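You operate a simulated robot arm through the tools that you are given. There is no shell and no other tool. Be economical: measure what you need, move in short steps, check, and stop when the job is done.

You are at the controls of a simulated two-armed robot. One attempt, no reset.

TASK
Take the lid off the jar of white frit and lay it down on the top of the packing table.

Only the result counts: the job must be done as asked and must still hold three seconds after the hand-in. Knocking over, shifting, dropping, spilling or breaking anything else fails it. Lids that push on must go on centred and level and be pressed home; caps that screw on are set level and turned clockwise until they are tight.

THE ROBOT
Two 6-joint arms with two-finger grippers on one trunk, on a base that drives. Base frame: it is fixed to the floor where the robot stands at the start and does not move with it; the origin is under the middle of the robot, x ahead of it, y to its left, z up; the surface under the hand at the start is at about z = 850. Readings come in mm, degrees, newtons and seconds.
The left shoulder is at the start at [30, 178, 988], the right one opposite. With the tool pointing down near the work surface each hand reaches from about 380 to 840 mm from the robot's upright axis, wherever it stands, measured 20 degrees to its own side. Places, roughly: jar of white frit (7x7x7 cm) [500, -100, 900]. Payload 2.54 kg a hand.
Tool frame (each hand has its own): the origin (TCP) lies between the finger pads and is the grasp point; the fingertips stand 30 mm ahead of it; z points along the fingers, y is the line along which they close. Largest opening 116 mm; the body of the gripper starts 95 mm behind the TCP.
Orientation is that of the tool frame in the base frame, as [roll, pitch, yaw] about the fixed x, y, z axes, in that order (R = Rz(yaw) Ry(pitch) Rx(roll)). With the fingers straight down and closing along the base's y, the tool's x points along the base's -x, its y along +y and its z along -z.

THE INTERFACE
- The arms move only by the tool send_rows. It takes "left_targets", "right_targets" or both (then of equal length, played together; a hand with none holds still); each is a list of rows, each an object (a shift or turn left out is 0, a gripper value left out holds the last) with "xyz": the shift along the tool's x, y, z in mm, a list of three; "delta_rot": the turn, a rotation vector about the tool's x, y, z in degrees, a list of three; "fingers": the finger opening in mm, from 0 to 116. In form: [{"xyz": [x, y, z], "delta_rot": [ax, ay, az], "fingers": fingers}, ...]. A call has 1 to 10 rows; each row is the pose to reach, as a shift and turn from the pose commanded when the call began, along the tool's axes at that moment. A row lasts 0.2 s, in which the tool goes at most 50 mm and 8.6 degrees; a call with a longer step from one row to the next is refused whole, and so is a gripper value outside its range. A pose out of reach is approached as far as the arm can. The call stops where the force on the tool passes 40 N (or 10 N more than at its start, if that is more) or the arm is blocked; 0.2 s more then pass. The fingers move at their own pace (about 153 mm/s each) and stop on an object; they squeeze with about 34 N. The grip force told is the motor's: it shows also when the fingers shut on nothing. Time passes only in rows, and 0.2 s behind the last, so rows that repeat a pose let the fingers close. The reply holds the time, the measured pose of the TCP, the force on the tool along the base axes, the opening and the grip force, in the units named above and with some noise, with the torque about the TCP (base axes, N m) and any sound that the robot's microphone picked up, and new pictures: "show" is both (left out), scene, wrist or none (wrist: the cameras of the hands that moved).
- Cameras (640 x 400 px; columns grow to the right, rows downward): "scene" is now at [43.8, 5, 1709.6]; the picture's right is [0.05, -1.00, 0.00], its down [-0.83, -0.05, -0.55] and it looks along [0.55, 0.03, -0.83] (base axes); focal length 284 px, centre (320, 200). "left" rides on the left gripper at [69, 15, -122] in its tool frame; the picture's right is [-0.21, 0.98, 0.00], its down [-0.83, -0.18, -0.53] and it looks along [-0.52, -0.11, 0.85] (tool axes); focal length 251 px, centre (320, 200). "right" rides on the right gripper at [69, -15, -122] in its tool frame; the picture's right is [0.21, 0.98, 0.00], its down [-0.83, 0.18, -0.53] and it looks along [-0.52, 0.11, 0.85] (tool axes); focal length 251 px, centre (320, 200). There is no depth. A picture from a camera that has moved, and an enlarged one, comes with that camera's place and axes in the base frame and with its lens. The place of the scene camera against the robot may be out by one fixed shift of up to 12 mm in any direction.
- raise_lower(by): slides the trunk up (or, below 0, down) by that many mm; the arms and the scene camera ride with it, the base frame stays. It gives what a move gives, with no picture.
- roll_base(legs): drives the robot by 1 to 6 legs, each [ahead, left, turn to the left] in mm, mm and degrees, along the robot's own axes; the way and the turn of a leg run together, so that a leg with both is an arc; at most 1500 mm and 180 degrees a leg. The arms and the cameras ride along, it lands a little off, and it stops where it bumps. It gives what a move gives, and a new picture of the scene camera.
- turn_head(pan, tilt): turns the head with the scene camera to pan (to the left, within 143 degrees either way) and tilt (down, from -29 to 69), counted from straight ahead of the robot. It gives what a move gives, and a new picture of the scene camera.
- enlarge(camera, box): a new picture of the part [left, top, right, bottom] of that camera's present view, enlarged. The clock stands still meanwhile.
- close_job(): hands the job in; it is judged then, once.

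Work in short steps. Places have to be worked out from the pictures, the camera data and where the tool is seen: move nearer, look again, correct. Check each grasp and each placing, and mend what went wrong. You have 120 turns and 260 pictures in all, those below and enlarged ones among them. Open the grippers and draw the arms clear of the work before you hand the job in, unless the task says otherwise; then end with one line.

The tools are called after "Emit:" as a command line: name --argument value ..., lists and objects as JSON in quotes. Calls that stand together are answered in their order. send_rows: Moves the arms, as the interface text tells. Its arguments: {"type":"object","properties":{"left_targets":{"type":"array","items":{"type":"object","properties":{"xyz":{"type":"array","items":{"type":"number"}},"delta_rot":{"type":"array","items":{"type":"number"}},"fingers":{"type":"number"}}}},"right_targets":{"type":"array","items":{"type":"object","properties":{"xyz":{"type":"array","items":{"type":"number"}},"delta_rot":{"type":"array","items":{"type":"number"}},"fingers":{"type":"number"}}}},"show":{"type":"string","enum":["both","scene","wrist","none"]}},"required":[]} The other tools are called the same way: raise_lower (by) slides the trunk up or down; roll_base (legs) drives the base; turn_head (pan, tilt) turns the head that bears the scene camera; enlarge (camera, box) takes an enlarged picture of a part of a camera's view; close_job () hands the job in.

At the start:

```text
t: 0.0
left_eef_pos: [422.6, 170.8, 1147.6]
left_tool_rot: [-179.8, -0.1, 180.0]
left_contact_force: [0.3, 0.6, -0.4]
left_ft_torque: [-0.02, 0.0, -0.01]
left_gripper_width: 115.8
left_finger_force: 0.0
right_eef_pos: [520.8, -242.3, 1091.9]
right_tool_rot: [179.9, 0.0, 180.0]
right_contact_force: [0.1, -0.1, 0.1]
right_ft_torque: [0.02, 0.01, 0.03]
right_gripper_width: 116.1
right_finger_force: 0.1
trunk travel left (down, up): [-200.0, 340.0]
robot x, y, heading: [-2.1, 2.8, 0.2]
head pan, tilt: [3.1, 56.4]
```

scene: 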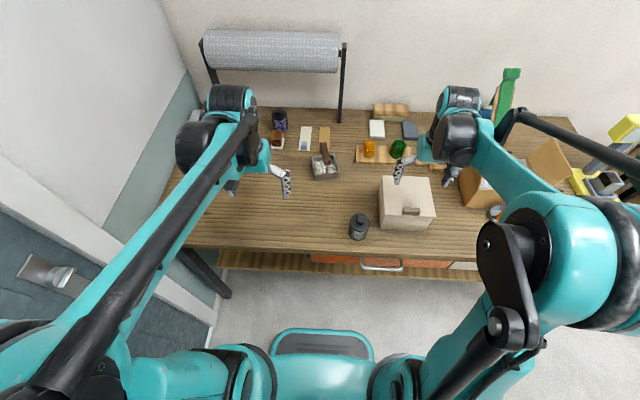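
right: 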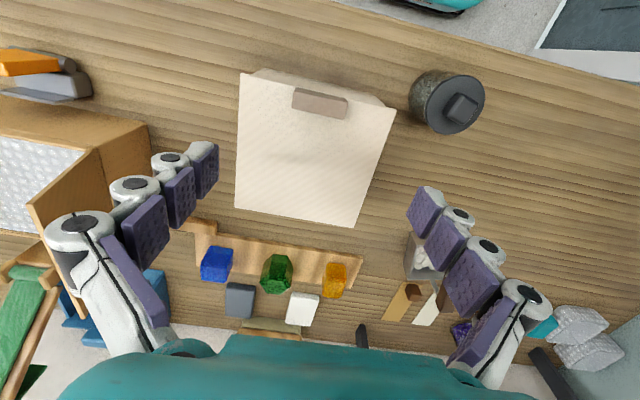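
left: 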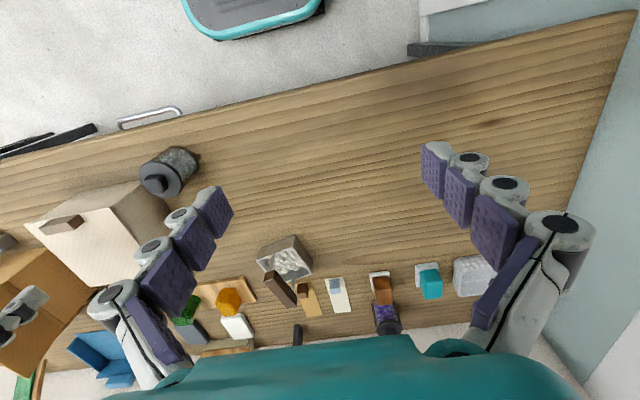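

The dark jar at scene (358,227) projects to about [482,-95,900], matching the listed place. I'll look closer at it.

Emit:
enlarge --camera "right" --box '[380, 40, 520, 160]'

Emit:
enlarge --camera "scene" --box '[310, 160, 450, 260]'

Emit:
enlarge --camera "left" --box '[100, 120, 240, 220]'

```text
3.33 times, centred on (450, 100) of right
camera zoom: at [451.6, -257.7, 1213.9], right [-0.21, 0.98, 0.0], down [0.83, 0.18, 0.53], along [0.52, 0.11, -0.85], focal length 838 px, centre (-113, 533)
```

zoom: 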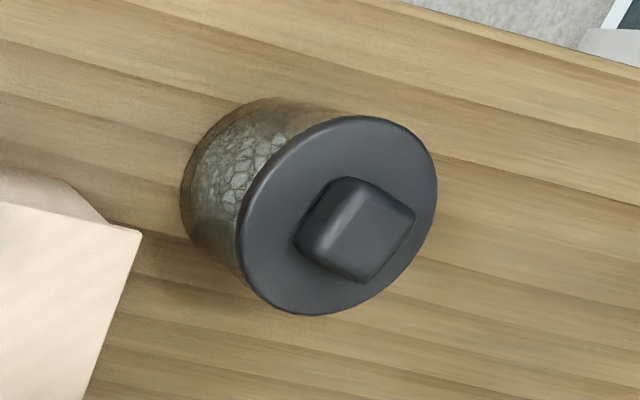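

```text
4.00 times, centred on (380, 210) of scene
camera zoom: at [43.8, 5.0, 1709.6], right [0.05, -1.0, 0.0], down [-0.83, -0.05, -0.55], along [0.55, 0.03, -0.83], focal length 1135 px, centre (80, 160)
```

zoom: 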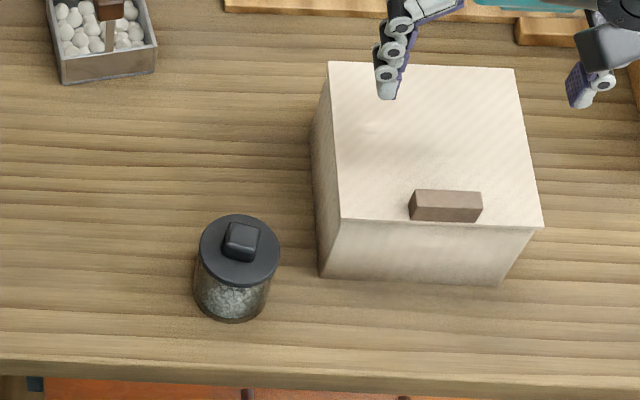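

```text
4.00 times, centred on (170, 170) of left
camera zoom: at [354.2, 185.6, 1268.7], right [0.21, 0.98, 0.0], down [0.83, -0.18, 0.53], along [0.52, -0.11, -0.85], focal length 1006 px, centre (920, 320)
```

zoom: 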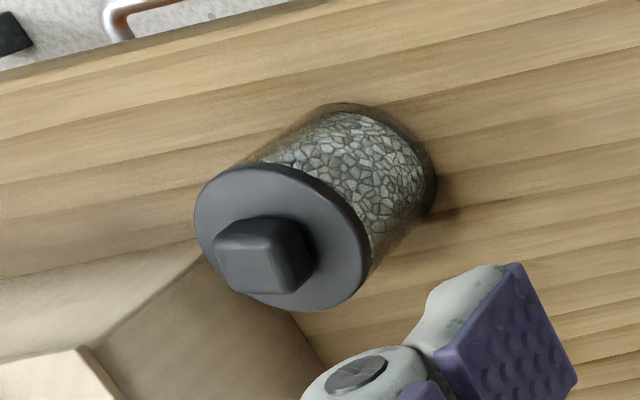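

Lid top triangulates to about [478,-97,916], diameter ~70, with a square knob. I move the right hand over it, staying high.

Emit:
send_rows --right_targets '[{"xyz": [11, 36, 0]}, {"xyz": [22, 72, 0]}, {"xyz": [33, 109, 10]}, {"xyz": [43, 145, 30]}, {"xyz": [43, 145, 50]}, {"xyz": [43, 145, 50]}]' --show "both"

```text
t: 1.4
left_eef_pos: [422.0, 170.2, 1148.6]
left_tool_rot: [-180.0, 0.0, -179.9]
left_contact_force: [0.5, -0.4, 0.0]
left_ft_torque: [0.03, -0.02, -0.03]
left_gripper_width: 115.7
left_finger_force: 0.1
right_eef_pos: [476.9, -96.4, 1041.9]
right_tool_rot: [179.9, 0.0, 180.0]
right_contact_force: [-0.4, -0.6, 0.9]
right_ft_torque: [0.0, 0.01, 0.01]
right_gripper_width: 116.2
right_finger_force: 0.0
trunk travel left (down, up): [-200.0, 340.0]
robot x, y, heading: [-1.9, 3.3, -0.0]
head pan, tilt: [3.1, 56.4]
camera scene: at [43.3, 5.5, 1709.6], right [0.05, -1.0, 0.0], down [-0.83, -0.05, -0.55], along [0.55, 0.03, -0.83], focal length 284 px, centre (320, 200)
camera right: at [408.4, -112.0, 1164.3], right [-0.21, 0.98, 0.0], down [0.83, 0.18, 0.53], along [0.52, 0.11, -0.85], focal length 251 px, centre (320, 200)
```

scene: 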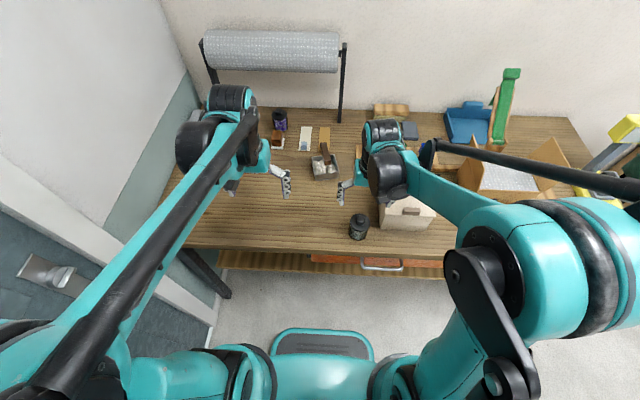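
right: 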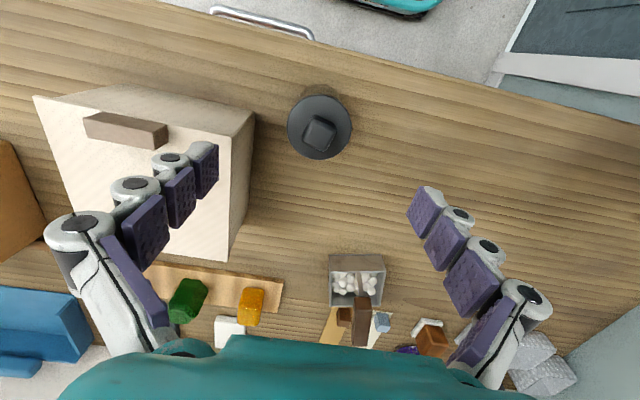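

The right hand is above the jar. I enlarge the jar to fix the knob's place and yaw.

Emit:
enlarge --camera "right" --box '[270, 80, 366, 170]'

```text
4.44 times, centred on (318, 125) of right
camera zoom: at [408.4, -112.0, 1164.3], right [-0.21, 0.98, 0.0], down [0.83, 0.18, 0.53], along [0.52, 0.11, -0.85], focal length 1118 px, centre (329, 533)
```

zoom: 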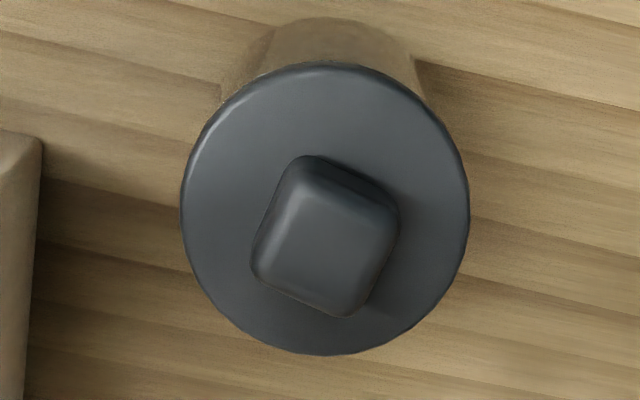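

Knob is ~20 mm square, turned about 12° clockwise from above, centre at about [478,-98], top ~z 943. I align, narrow the fingers and descend until the tips are just above the lid.

Emit:
send_rows --right_targets '[{"xyz": [-1, -2, 0], "delta_rot": [0, 0, 6], "fingers": 56}, {"xyz": [-1, -2, 0], "delta_rot": [0, 0, 12], "fingers": 56}, {"xyz": [-1, -2, 25], "delta_rot": [0, 0, 12]}, {"xyz": [-1, -2, 50], "delta_rot": [0, 0, 12]}, {"xyz": [-1, -2, 65], "delta_rot": [0, 0, 12]}, {"xyz": [-1, -2, 75], "delta_rot": [0, 0, 12]}, {"xyz": [-1, -2, 75], "delta_rot": [0, 0, 12]}]' --show "wrist"

Emit:
enlarge --camera "left" --box '[80, 90, 280, 220]'

Emit:
enlarge --camera "scene" --box '[310, 160, 450, 260]'

```text
t: 3.0
left_eef_pos: [424.0, 169.6, 1148.2]
left_tool_rot: [-180.0, 0.0, -179.9]
left_contact_force: [0.3, -0.5, -0.7]
left_ft_torque: [0.02, 0.02, 0.01]
left_gripper_width: 116.1
left_finger_force: 0.0
right_eef_pos: [478.0, -99.5, 967.3]
right_tool_rot: [-180.0, 0.0, 168.0]
right_contact_force: [-0.1, -0.1, -0.6]
right_ft_torque: [-0.02, 0.02, -0.01]
right_gripper_width: 55.8
right_finger_force: 0.1
trunk travel left (down, up): [-200.0, 340.0]
robot x, y, heading: [-3.2, -2.1, -0.1]
head pan, tilt: [3.1, 56.4]
camera right: at [407.2, -100.1, 1088.7], right [-0.01, 1.0, 0.0], down [0.85, 0.01, 0.53], along [0.53, 0.0, -0.85], focal length 251 px, centre (320, 200)
```

right: 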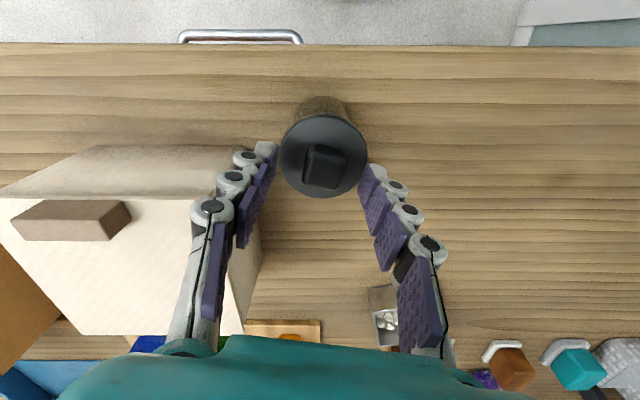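

```text
3.08 times, centred on (180, 155) of left
camera zoom: at [354.1, 185.6, 1268.7], right [0.21, 0.98, 0.0], down [0.83, -0.18, 0.53], along [0.52, -0.11, -0.85], focal length 774 px, centre (751, 338)
```

zoom: 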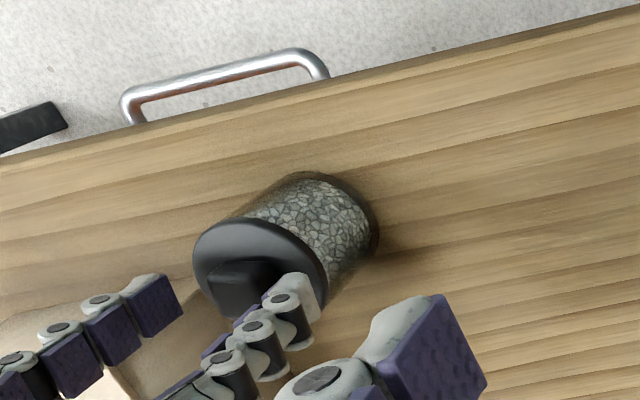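

```text
4.00 times, centred on (380, 210) of scene
camera zoom: at [43.7, 5.1, 1709.6], right [0.05, -1.0, 0.0], down [-0.83, -0.05, -0.55], along [0.55, 0.03, -0.83], focal length 1135 px, centre (80, 160)
```

zoom: 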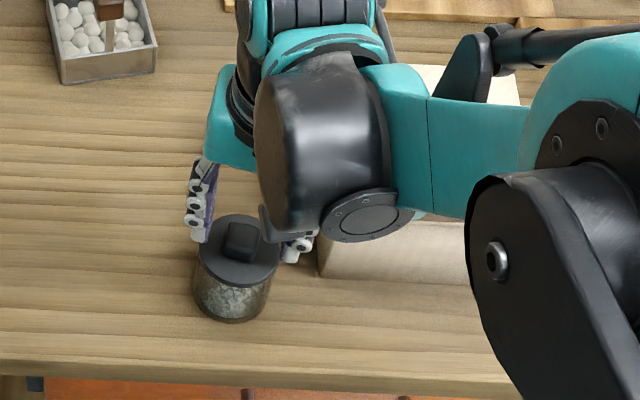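

Fingers straddle the lid; checking knob alignment in the hand's own view.

Emit:
enlarge --camera "right" --box '[230, 90, 410, 210]'

```text
3.33 times, centred on (320, 150) of right
camera zoom: at [407.2, -100.1, 1088.7], right [-0.01, 1.0, 0.0], down [0.85, 0.01, 0.53], along [0.53, 0.0, -0.85], focal length 838 px, centre (320, 367)
```

zoom: 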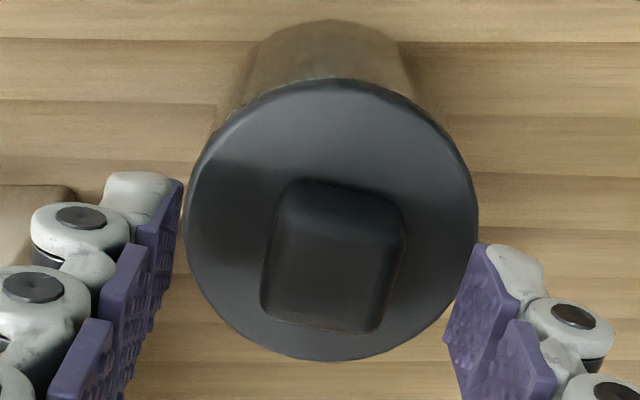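

Alignment is right. Knob top ~938, lid ~916; descend to TCP z 950 and close on the knob.

Emit:
send_rows --right_targets '[{"xyz": [1, 1.3, 9]}, {"xyz": [1, 1.3, 17]}, {"xyz": [1, 1.3, 17]}, {"xyz": [1, 1.3, 17], "fingers": 10}, {"xyz": [1, 1.3, 17], "fingers": 10}, {"xyz": [1, 1.3, 17], "fingers": 10}]' --show "both"

Emit:
enlarge --camera "right" --box '[230, 90, 410, 210]'

```text
t: 3.9
left_eef_pos: [420.9, 172.2, 1149.0]
left_tool_rot: [180.0, 0.1, 180.0]
left_contact_force: [-0.1, 0.8, 0.1]
left_ft_torque: [-0.03, -0.05, 0.01]
left_gripper_width: 116.0
left_finger_force: 0.0
right_eef_pos: [476.4, -96.8, 953.2]
right_tool_rot: [-180.0, 0.3, 168.0]
right_contact_force: [1.5, 3.4, 43.1]
right_ft_torque: [0.07, -0.19, -0.27]
right_gripper_width: 24.5
right_finger_force: 34.1
trunk travel left (down, up): [-200.0, 340.0]
robot x, y, heading: [-1.3, 2.0, -0.0]
head pan, tilt: [3.1, 56.4]
stopped in row 4 (right hand): the force on the tool passed its limit at 53 N (the readings are from after the stop); the commanded pose is now the measured one
camera scene: at [40.0, 6.6, 1710.1], right [0.05, -1.0, 0.0], down [-0.83, -0.05, -0.55], along [0.55, 0.03, -0.83], focal length 284 px, centre (320, 200)
camera right: at [405.2, -97.3, 1074.2], right [-0.01, 1.0, 0.0], down [0.84, 0.01, 0.54], along [0.54, 0.0, -0.84], focal length 251 px, centre (320, 200)
```

scene: 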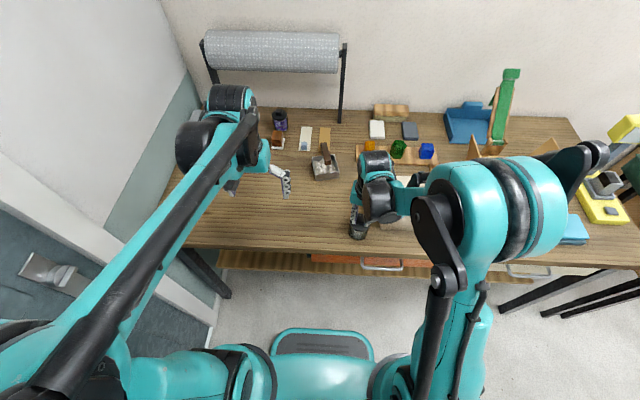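
right: 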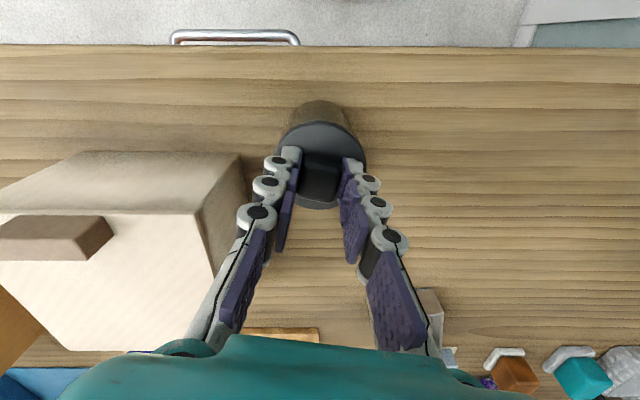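

```text
3.33 times, centred on (320, 150) of right
camera zoom: at [405.2, -97.3, 1074.2], right [-0.01, 1.0, 0.0], down [0.84, 0.01, 0.54], along [0.54, 0.0, -0.84], focal length 838 px, centre (320, 367)
```

zoom: 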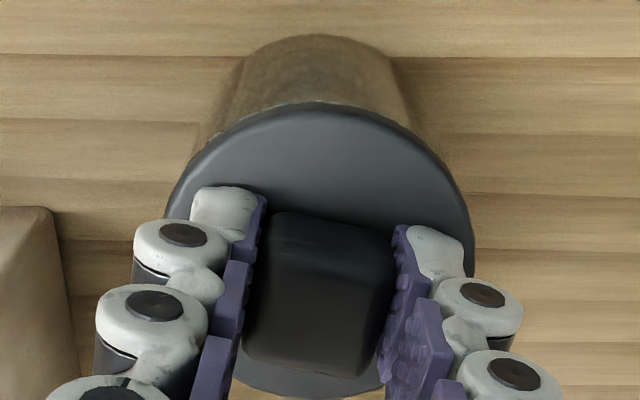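

The tips pressed the lid on closing (43 N down), while the fingers stopped at 24.5 mm on the knob. I ease up in small steps to relieve it and watch the force.

Emit:
send_rows --right_targets '[{"xyz": [0, 0, -1]}, {"xyz": [0, 0, -2]}, {"xyz": [0, 0, -2]}]' --show "none"

```text
t: 4.7
left_eef_pos: [421.0, 170.6, 1147.6]
left_tool_rot: [180.0, 0.1, -180.0]
left_contact_force: [0.8, -0.1, -0.3]
left_ft_torque: [-0.01, 0.03, 0.04]
left_gripper_width: 115.9
left_finger_force: 0.0
right_eef_pos: [477.2, -98.8, 952.7]
right_tool_rot: [-180.0, 0.1, 168.0]
right_contact_force: [-1.0, 6.1, 14.7]
right_ft_torque: [0.24, 0.05, -0.08]
right_gripper_width: 24.6
right_finger_force: 34.0
trunk travel left (down, up): [-200.0, 340.0]
robot x, y, heading: [-2.7, -0.3, -0.1]
head pan, tilt: [3.1, 56.4]
```

Force fell to 15 N. Continue up in tiny steps to see whether the lid pulls free or the jar comes along.

Emit:
send_rows --right_targets '[{"xyz": [0, 0, -1]}, {"xyz": [0, 0, -2]}, {"xyz": [0, 0, -3]}, {"xyz": [0, 0, -3]}]' --show "none"

Emit:
enlarge --camera "right" --box '[230, 90, 410, 210]'

Emit:
enlarge --camera "left" --box '[80, 90, 280, 220]'

```text
t: 5.7
left_eef_pos: [423.2, 169.8, 1148.0]
left_tool_rot: [180.0, 0.1, 180.0]
left_contact_force: [0.1, -0.4, 0.3]
left_ft_torque: [-0.05, -0.02, -0.02]
left_gripper_width: 116.0
left_finger_force: 0.2
right_eef_pos: [478.6, -98.6, 956.0]
right_tool_rot: [180.0, -0.1, 168.0]
right_contact_force: [-0.3, -0.8, 0.2]
right_ft_torque: [-0.01, 0.0, -0.01]
right_gripper_width: 24.4
right_finger_force: 33.8
trunk travel left (down, up): [-200.0, 340.0]
robot x, y, heading: [0.2, 2.4, 0.1]
head pan, tilt: [3.1, 56.4]
heard: snap
```

```text
3.33 times, centred on (320, 150) of right
camera zoom: at [407.2, -98.8, 1077.0], right [-0.01, 1.0, 0.0], down [0.85, 0.01, 0.53], along [0.53, 0.0, -0.85], focal length 838 px, centre (320, 367)
```

zoom: 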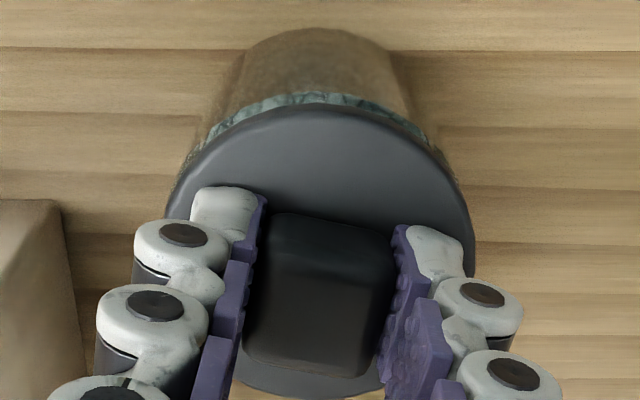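

```text
3.08 times, centred on (180, 155) of left
camera zoom: at [354.1, 185.7, 1268.6], right [0.21, 0.98, 0.0], down [0.83, -0.18, 0.53], along [0.52, -0.11, -0.85], focal length 774 px, centre (751, 338)
```

zoom: 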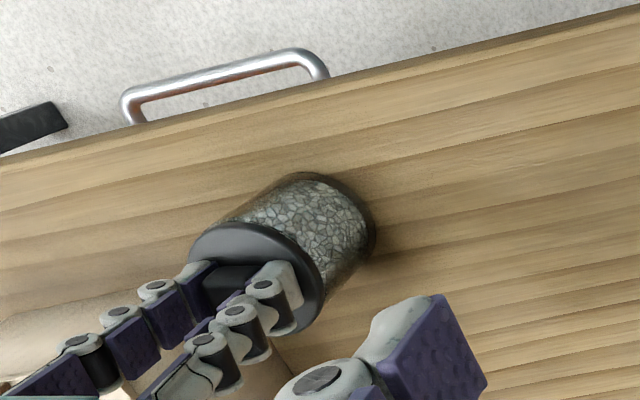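

A snap was heard and the frit shows under the lid: it came free. Lift it straight up well clear.

Emit:
send_rows --right_targets '[{"xyz": [0, 0, -5]}, {"xyz": [0, 0, -15]}, {"xyz": [0, 0, -35]}, {"xyz": [0, 0, -60]}, {"xyz": [0, 0, -80]}, {"xyz": [0, 0, -80]}]' --show "both"

Emit:
enlarge --camera "left" --box '[80, 90, 280, 220]'

```text
t: 7.1
left_eef_pos: [422.7, 170.8, 1147.2]
left_tool_rot: [179.9, 0.0, 180.0]
left_contact_force: [0.6, 0.7, 0.7]
left_ft_torque: [-0.06, 0.0, 0.03]
left_gripper_width: 116.1
left_finger_force: 0.1
right_eef_pos: [479.1, -98.8, 1034.7]
right_tool_rot: [-180.0, 0.0, 168.0]
right_contact_force: [-0.1, -0.5, 0.0]
right_ft_torque: [0.0, 0.03, 0.01]
right_gripper_width: 24.7
right_finger_force: 34.5
trunk travel left (down, up): [-200.0, 340.0]
robot x, y, heading: [-0.7, 3.0, -0.4]
head pan, tilt: [3.1, 56.4]
camera scene: at [44.2, 5.0, 1709.5], right [0.05, -1.0, 0.0], down [-0.83, -0.05, -0.55], along [0.55, 0.03, -0.83], focal length 284 px, centre (320, 200)
camera right: at [407.6, -99.0, 1156.3], right [-0.01, 1.0, 0.0], down [0.85, 0.01, 0.53], along [0.53, 0.0, -0.85], focal length 251 px, centre (320, 200)
```

scene: 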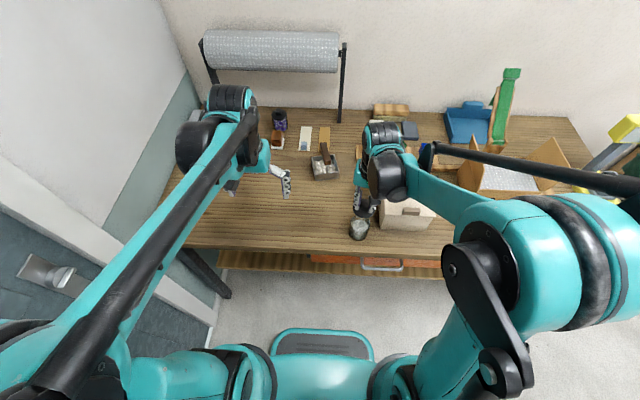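
right: 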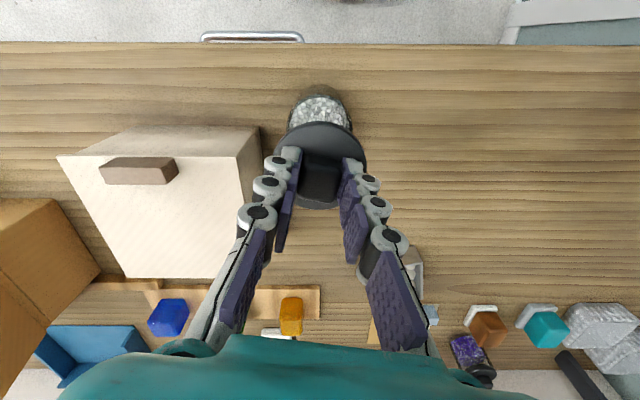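

```text
3.08 times, centred on (180, 155) of left
camera zoom: at [354.5, 185.6, 1268.5], right [0.21, 0.98, 0.0], down [0.83, -0.18, 0.53], along [0.52, -0.11, -0.85], focal length 774 px, centre (751, 338)
```

zoom: 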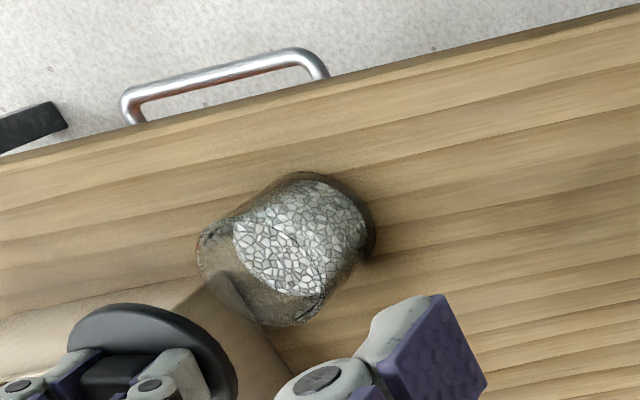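

The lid is in the hand and the jar stands undisturbed. I carry the lid left to the empty stretch near [499,20], moving the left hand out of the way as well.

Emit:
send_rows --right_targets '[{"xyz": [1, 25, 0]}, {"xyz": [2, 50, 0]}, {"xyz": [3, 75, 0]}, {"xyz": [4, 100, 0]}, {"xyz": [5, 120, 0]}, {"xyz": [5, 120, 0]}]' --left_targets '[{"xyz": [0, 25, 0]}, {"xyz": [0, 50, 0]}, {"xyz": [0, 75, 0]}, {"xyz": [0, 90, 0]}, {"xyz": [0, 90, 0]}, {"xyz": [0, 90, 0]}]' --show "both"

Emit:
enlarge --camera "left" --box '[60, 90, 300, 240]'

```text
t: 8.5
left_eef_pos: [424.3, 260.4, 1147.3]
left_tool_rot: [-180.0, 0.0, -180.0]
left_contact_force: [0.3, -0.7, 0.1]
left_ft_torque: [0.0, -0.01, 0.03]
left_gripper_width: 115.9
left_finger_force: 0.0
right_eef_pos: [498.7, 20.2, 1035.3]
right_tool_rot: [-180.0, 0.0, 168.1]
right_contact_force: [-0.3, 0.1, 0.4]
right_ft_torque: [0.01, 0.0, 0.0]
right_gripper_width: 24.5
right_finger_force: 34.1
trunk travel left (down, up): [-200.0, 340.0]
robot x, y, heading: [1.0, 0.7, -0.2]
head pan, tilt: [3.1, 56.4]
camera scene: at [43.7, 4.8, 1709.6], right [0.05, -1.0, 0.0], down [-0.83, -0.05, -0.55], along [0.55, 0.03, -0.83], focal length 284 px, centre (320, 200)
camera right: at [427.5, 19.1, 1157.3], right [-0.01, 1.0, 0.0], down [0.85, 0.01, 0.53], along [0.53, 0.0, -0.85], focal length 251 px, centre (320, 200)
camera left: at [354.3, 275.7, 1268.4], right [0.21, 0.98, 0.0], down [0.83, -0.18, 0.53], along [0.52, -0.11, -0.85], focal length 251 px, centre (320, 200)
```

scene: 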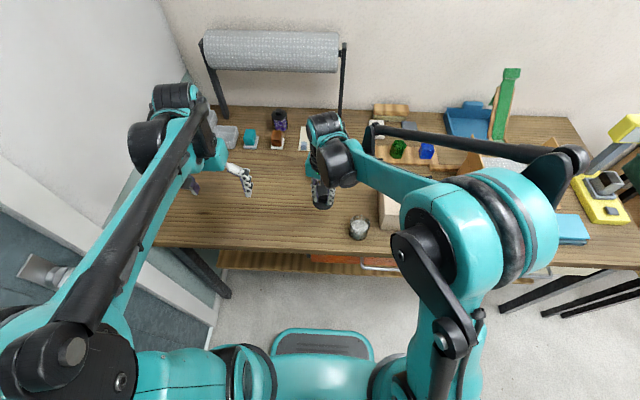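
right: 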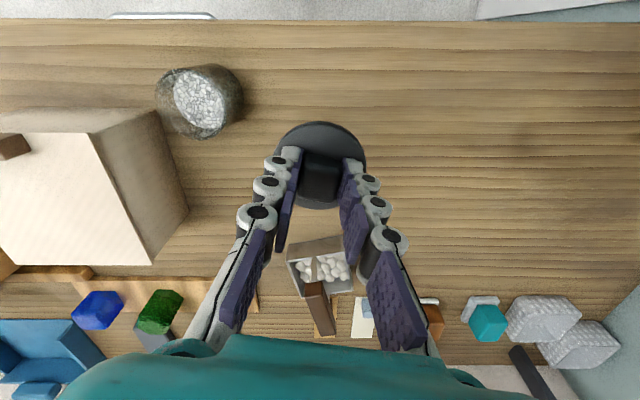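
left: 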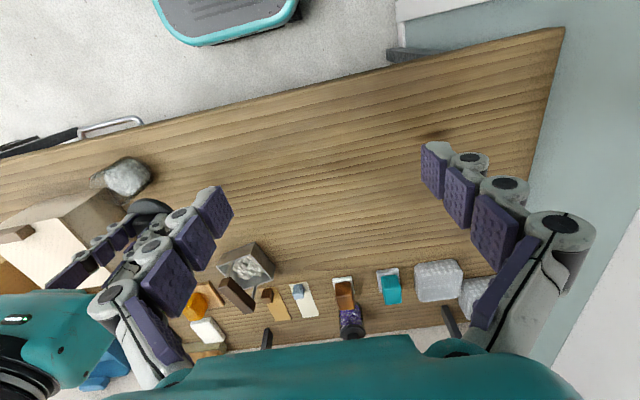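

```text
2.67 times, centred on (180, 165) of left
camera zoom: at [354.3, 275.7, 1268.4], right [0.21, 0.98, 0.0], down [0.83, -0.18, 0.53], along [0.52, -0.11, -0.85], focal length 670 px, centre (693, 293)
```

zoom: 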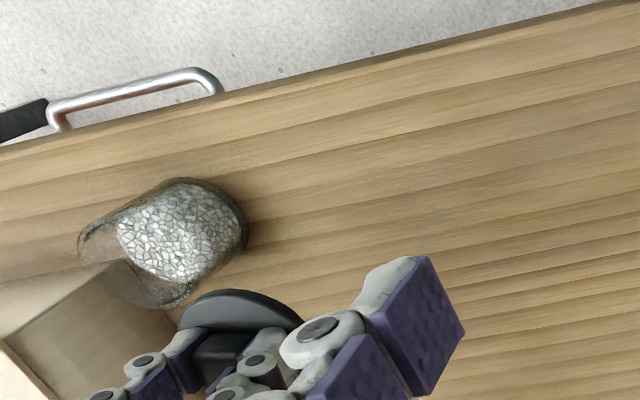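

The spot below is empty (bin is ~190 mm farther). Lower to TCP z ~908, then slowly.

Emit:
send_rows --right_targets '[{"xyz": [0, 0, 35]}, {"xyz": [0, 0, 70]}, {"xyz": [0, 0, 100]}, {"xyz": [0, 0, 118]}, {"xyz": [0, 0, 127]}, {"xyz": [0, 0, 127]}]' --show "wrist"

Emit:
enlarge --camera "scene" --box '[280, 170, 400, 260]'

```text
t: 9.9
left_eef_pos: [422.5, 261.2, 1146.4]
left_tool_rot: [-180.0, 0.0, -180.0]
left_contact_force: [1.5, 1.2, -0.1]
left_ft_torque: [0.0, 0.01, 0.02]
left_gripper_width: 115.8
left_finger_force: 0.1
right_eef_pos: [498.6, 20.0, 908.7]
right_tool_rot: [179.9, 0.0, 168.1]
right_contact_force: [-0.8, -0.4, 0.4]
right_ft_torque: [0.01, 0.05, 0.0]
right_gripper_width: 24.8
right_finger_force: 33.7
trunk travel left (down, up): [-200.0, 340.0]
robot x, y, heading: [-0.3, -3.8, -0.0]
head pan, tilt: [3.1, 56.4]
camera right: at [426.9, 19.5, 1030.2], right [-0.01, 1.0, 0.0], down [0.85, 0.01, 0.53], along [0.53, 0.0, -0.85], focal length 251 px, centre (320, 200)
```

right: 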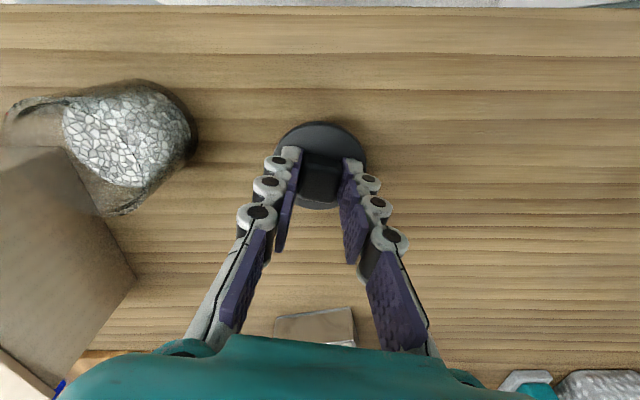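

```text
4.44 times, centred on (340, 215) of scene
camera zoom: at [43.7, 5.1, 1709.6], right [0.05, -1.0, 0.0], down [-0.83, -0.05, -0.55], along [0.55, 0.03, -0.83], focal length 1261 px, centre (231, 133)
```

zoom: 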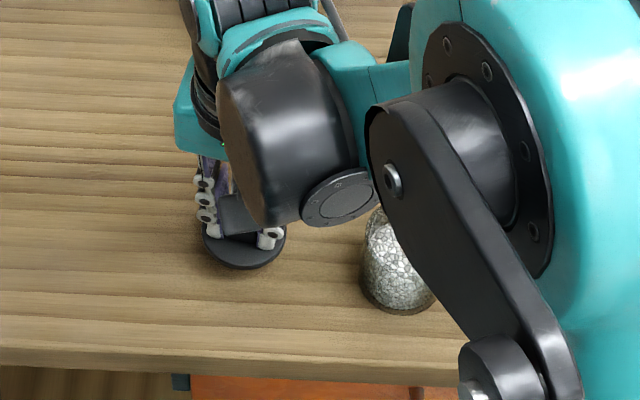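

Still clear of the table. Lower slowly, watching for contact.

Emit:
send_rows --right_targets '[{"xyz": [0, 0, 2]}, {"xyz": [0, 0, 4]}, {"xyz": [0, 0, 6]}, {"xyz": [0, 0, 8]}, {"xyz": [0, 0, 10]}, {"xyz": [0, 0, 10]}]' --show "none"

```text
t: 11.3
left_eef_pos: [424.1, 261.1, 1146.9]
left_tool_rot: [179.9, 0.0, 179.9]
left_contact_force: [-0.5, 1.2, 0.9]
left_ft_torque: [0.01, 0.01, 0.01]
left_gripper_width: 116.0
left_finger_force: 0.0
right_eef_pos: [498.2, 19.9, 897.3]
right_tool_rot: [-180.0, 0.0, 168.1]
right_contact_force: [0.6, 0.8, -0.5]
right_ft_torque: [0.01, 0.04, -0.01]
right_gripper_width: 24.7
right_finger_force: 34.3
trunk travel left (down, up): [-200.0, 340.0]
robot x, y, heading: [2.0, -3.3, -0.1]
head pan, tilt: [3.1, 56.4]
```

No contact yet; continue in 1 mm steps.

Emit:
send_rows --right_targets '[{"xyz": [0, 0, 1]}, {"xyz": [0, 0, 2]}, {"xyz": [0, 0, 3]}, {"xyz": [0, 0, 4]}, {"xyz": [0, 0, 5]}, {"xyz": [0, 0, 5]}]' --show "none"

Emit:
enlarge --camera "left" --box '[60, 90, 300, 240]'

```text
t: 12.7
left_eef_pos: [423.1, 260.1, 1148.6]
left_tool_rot: [-179.9, -0.1, -180.0]
left_contact_force: [-0.6, 0.0, 0.0]
left_ft_torque: [0.02, 0.01, 0.0]
left_gripper_width: 115.9
left_finger_force: 0.0
right_eef_pos: [497.9, 20.0, 894.9]
right_tool_rot: [-180.0, 0.0, 168.0]
right_contact_force: [-0.3, -0.3, -0.1]
right_ft_torque: [0.01, 0.02, -0.01]
right_gripper_width: 24.5
right_finger_force: 33.9
trunk travel left (down, up): [-200.0, 340.0]
robot x, y, heading: [-0.0, 2.4, 0.4]
head pan, tilt: [3.1, 56.4]
```

```text
2.67 times, centred on (180, 165) of left
camera zoom: at [354.4, 275.9, 1268.3], right [0.21, 0.98, 0.0], down [0.83, -0.18, 0.53], along [0.52, -0.11, -0.85], focal length 670 px, centre (693, 293)
```

zoom: 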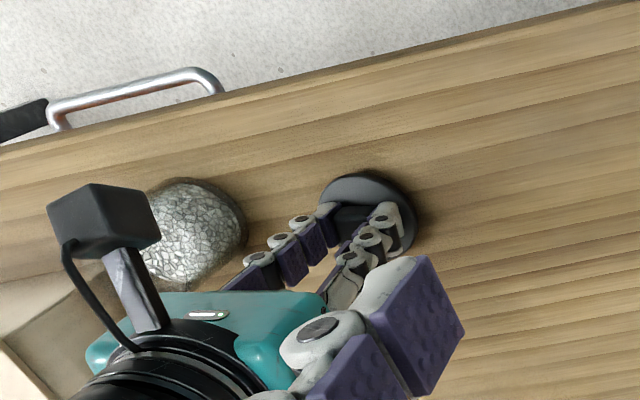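

Still no contact; lid looks very close to the table. Continue.

Emit:
send_rows --right_targets '[{"xyz": [0, 0, 1]}, {"xyz": [0, 0, 2]}, {"xyz": [0, 0, 3]}, {"xyz": [0, 0, 4]}, {"xyz": [0, 0, 4]}]' --show "none"

```text
t: 13.7
left_eef_pos: [420.8, 261.2, 1148.0]
left_tool_rot: [180.0, 0.0, 179.9]
left_contact_force: [0.3, -0.5, -0.6]
left_ft_torque: [-0.04, 0.02, -0.03]
left_gripper_width: 116.2
left_finger_force: 0.0
right_eef_pos: [497.7, 18.6, 891.2]
right_tool_rot: [180.0, 0.2, 168.0]
right_contact_force: [-1.7, 0.0, 26.4]
right_ft_torque: [-0.01, 0.06, 0.02]
right_gripper_width: 24.2
right_finger_force: 34.6
trunk travel left (down, up): [-200.0, 340.0]
robot x, y, heading: [1.0, 2.0, 0.1]
head pan, tilt: [3.1, 56.4]
stopped in row 4 (right hand): the force on the tool passed its limit at 45 N (the readings are from after the stop); the commanded pose is now the measured one
```

Firm contact with the table. Ease 1 mm, then open the fingers.

Emit:
send_rows --right_targets '[{"xyz": [0, 0, -1]}, {"xyz": [0, 0, -1]}, {"xyz": [0, 0, -1], "fingers": 40}, {"xyz": [0, 0, -1], "fingers": 56}, {"xyz": [0, 0, -1], "fingers": 56}]' --show "wrist"

```text
t: 14.9
left_eef_pos: [422.5, 260.4, 1147.5]
left_tool_rot: [-180.0, 0.1, 180.0]
left_contact_force: [0.0, 0.2, 0.0]
left_ft_torque: [-0.02, 0.0, 0.01]
left_gripper_width: 116.4
left_finger_force: 0.1
right_eef_pos: [498.4, 19.7, 890.6]
right_tool_rot: [-180.0, 0.1, 167.9]
right_contact_force: [-0.6, -0.3, 1.0]
right_ft_torque: [-0.02, -0.04, 0.0]
right_gripper_width: 56.2
right_finger_force: 0.1
trunk travel left (down, up): [-200.0, 340.0]
robot x, y, heading: [0.1, 0.5, 0.0]
head pan, tilt: [3.1, 56.4]
camera right: at [428.0, 19.7, 1012.8], right [-0.01, 1.0, 0.0], down [0.84, 0.01, 0.54], along [0.54, 0.0, -0.84], focal length 251 px, centre (320, 200)
```

right: 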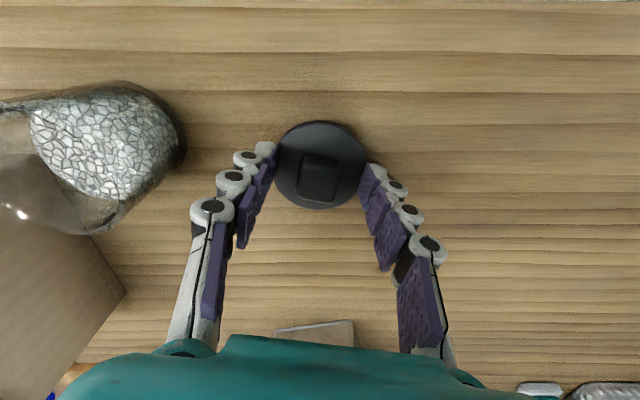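

The lid is released and lies flat. Withdraw straight up.

Emit:
send_rows --right_targets '[{"xyz": [0, 0, -10]}, {"xyz": [0, 0, -35]}, {"xyz": [0, 0, -75]}, {"xyz": [0, 0, -115]}, {"xyz": [0, 0, -155]}, {"xyz": [0, 0, -190]}, {"xyz": [0, 0, -190]}]' --show "both"

Emit:
enlarge --camera "left" --box '[60, 90, 300, 240]'

```text
t: 16.5
left_eef_pos: [423.4, 260.9, 1147.1]
left_tool_rot: [179.9, -0.1, -179.9]
left_contact_force: [0.6, 0.4, 0.3]
left_ft_torque: [0.0, 0.03, 0.02]
left_gripper_width: 116.0
left_finger_force: 0.1
right_eef_pos: [498.6, 18.6, 1081.2]
right_tool_rot: [-180.0, 0.2, 168.0]
right_contact_force: [-0.8, 0.2, -0.4]
right_ft_torque: [0.0, 0.0, -0.02]
right_gripper_width: 56.3
right_finger_force: 0.1
trunk travel left (down, up): [-200.0, 340.0]
robot x, y, heading: [-0.3, -2.8, 0.1]
head pan, tilt: [3.1, 56.4]
camera scene: at [44.5, 5.2, 1709.5], right [0.05, -1.0, 0.0], down [-0.83, -0.05, -0.55], along [0.55, 0.03, -0.83], focal length 284 px, centre (320, 200)
camera right: at [427.7, 19.2, 1203.1], right [-0.01, 1.0, 0.0], down [0.84, 0.01, 0.54], along [0.54, 0.0, -0.84], focal length 251 px, centre (320, 200)
```

scene: 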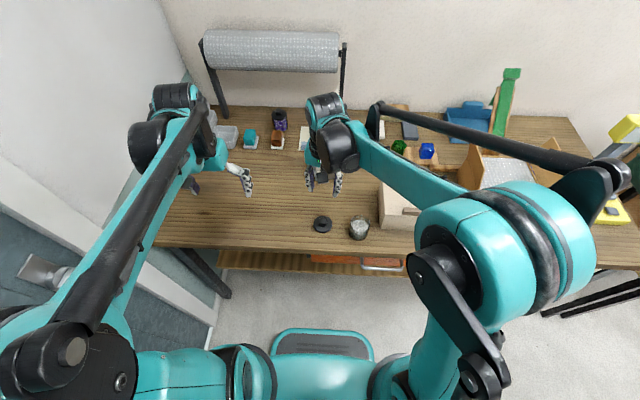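
right: 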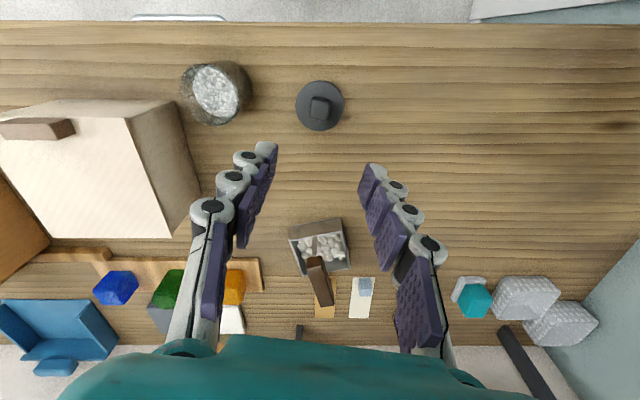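

```text
2.67 times, centred on (180, 165) of left
camera zoom: at [354.9, 276.0, 1268.2], right [0.21, 0.98, 0.0], down [0.83, -0.18, 0.53], along [0.52, -0.11, -0.85], focal length 670 px, centre (693, 293)
```

zoom: 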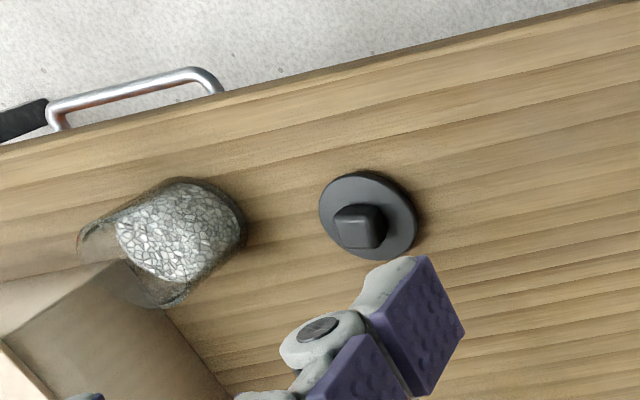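

The lid lies flat on the table, the open jar stands where it was, and both hands are clear. Handing in.

Emit:
close_job

```text
The job is handed in.
```

The lid is off the jar of white frit and lying flat on the packing table, about 12 cm to the left of the jar; the jar stands open in its place, and I saw no spills and nothing else moved.
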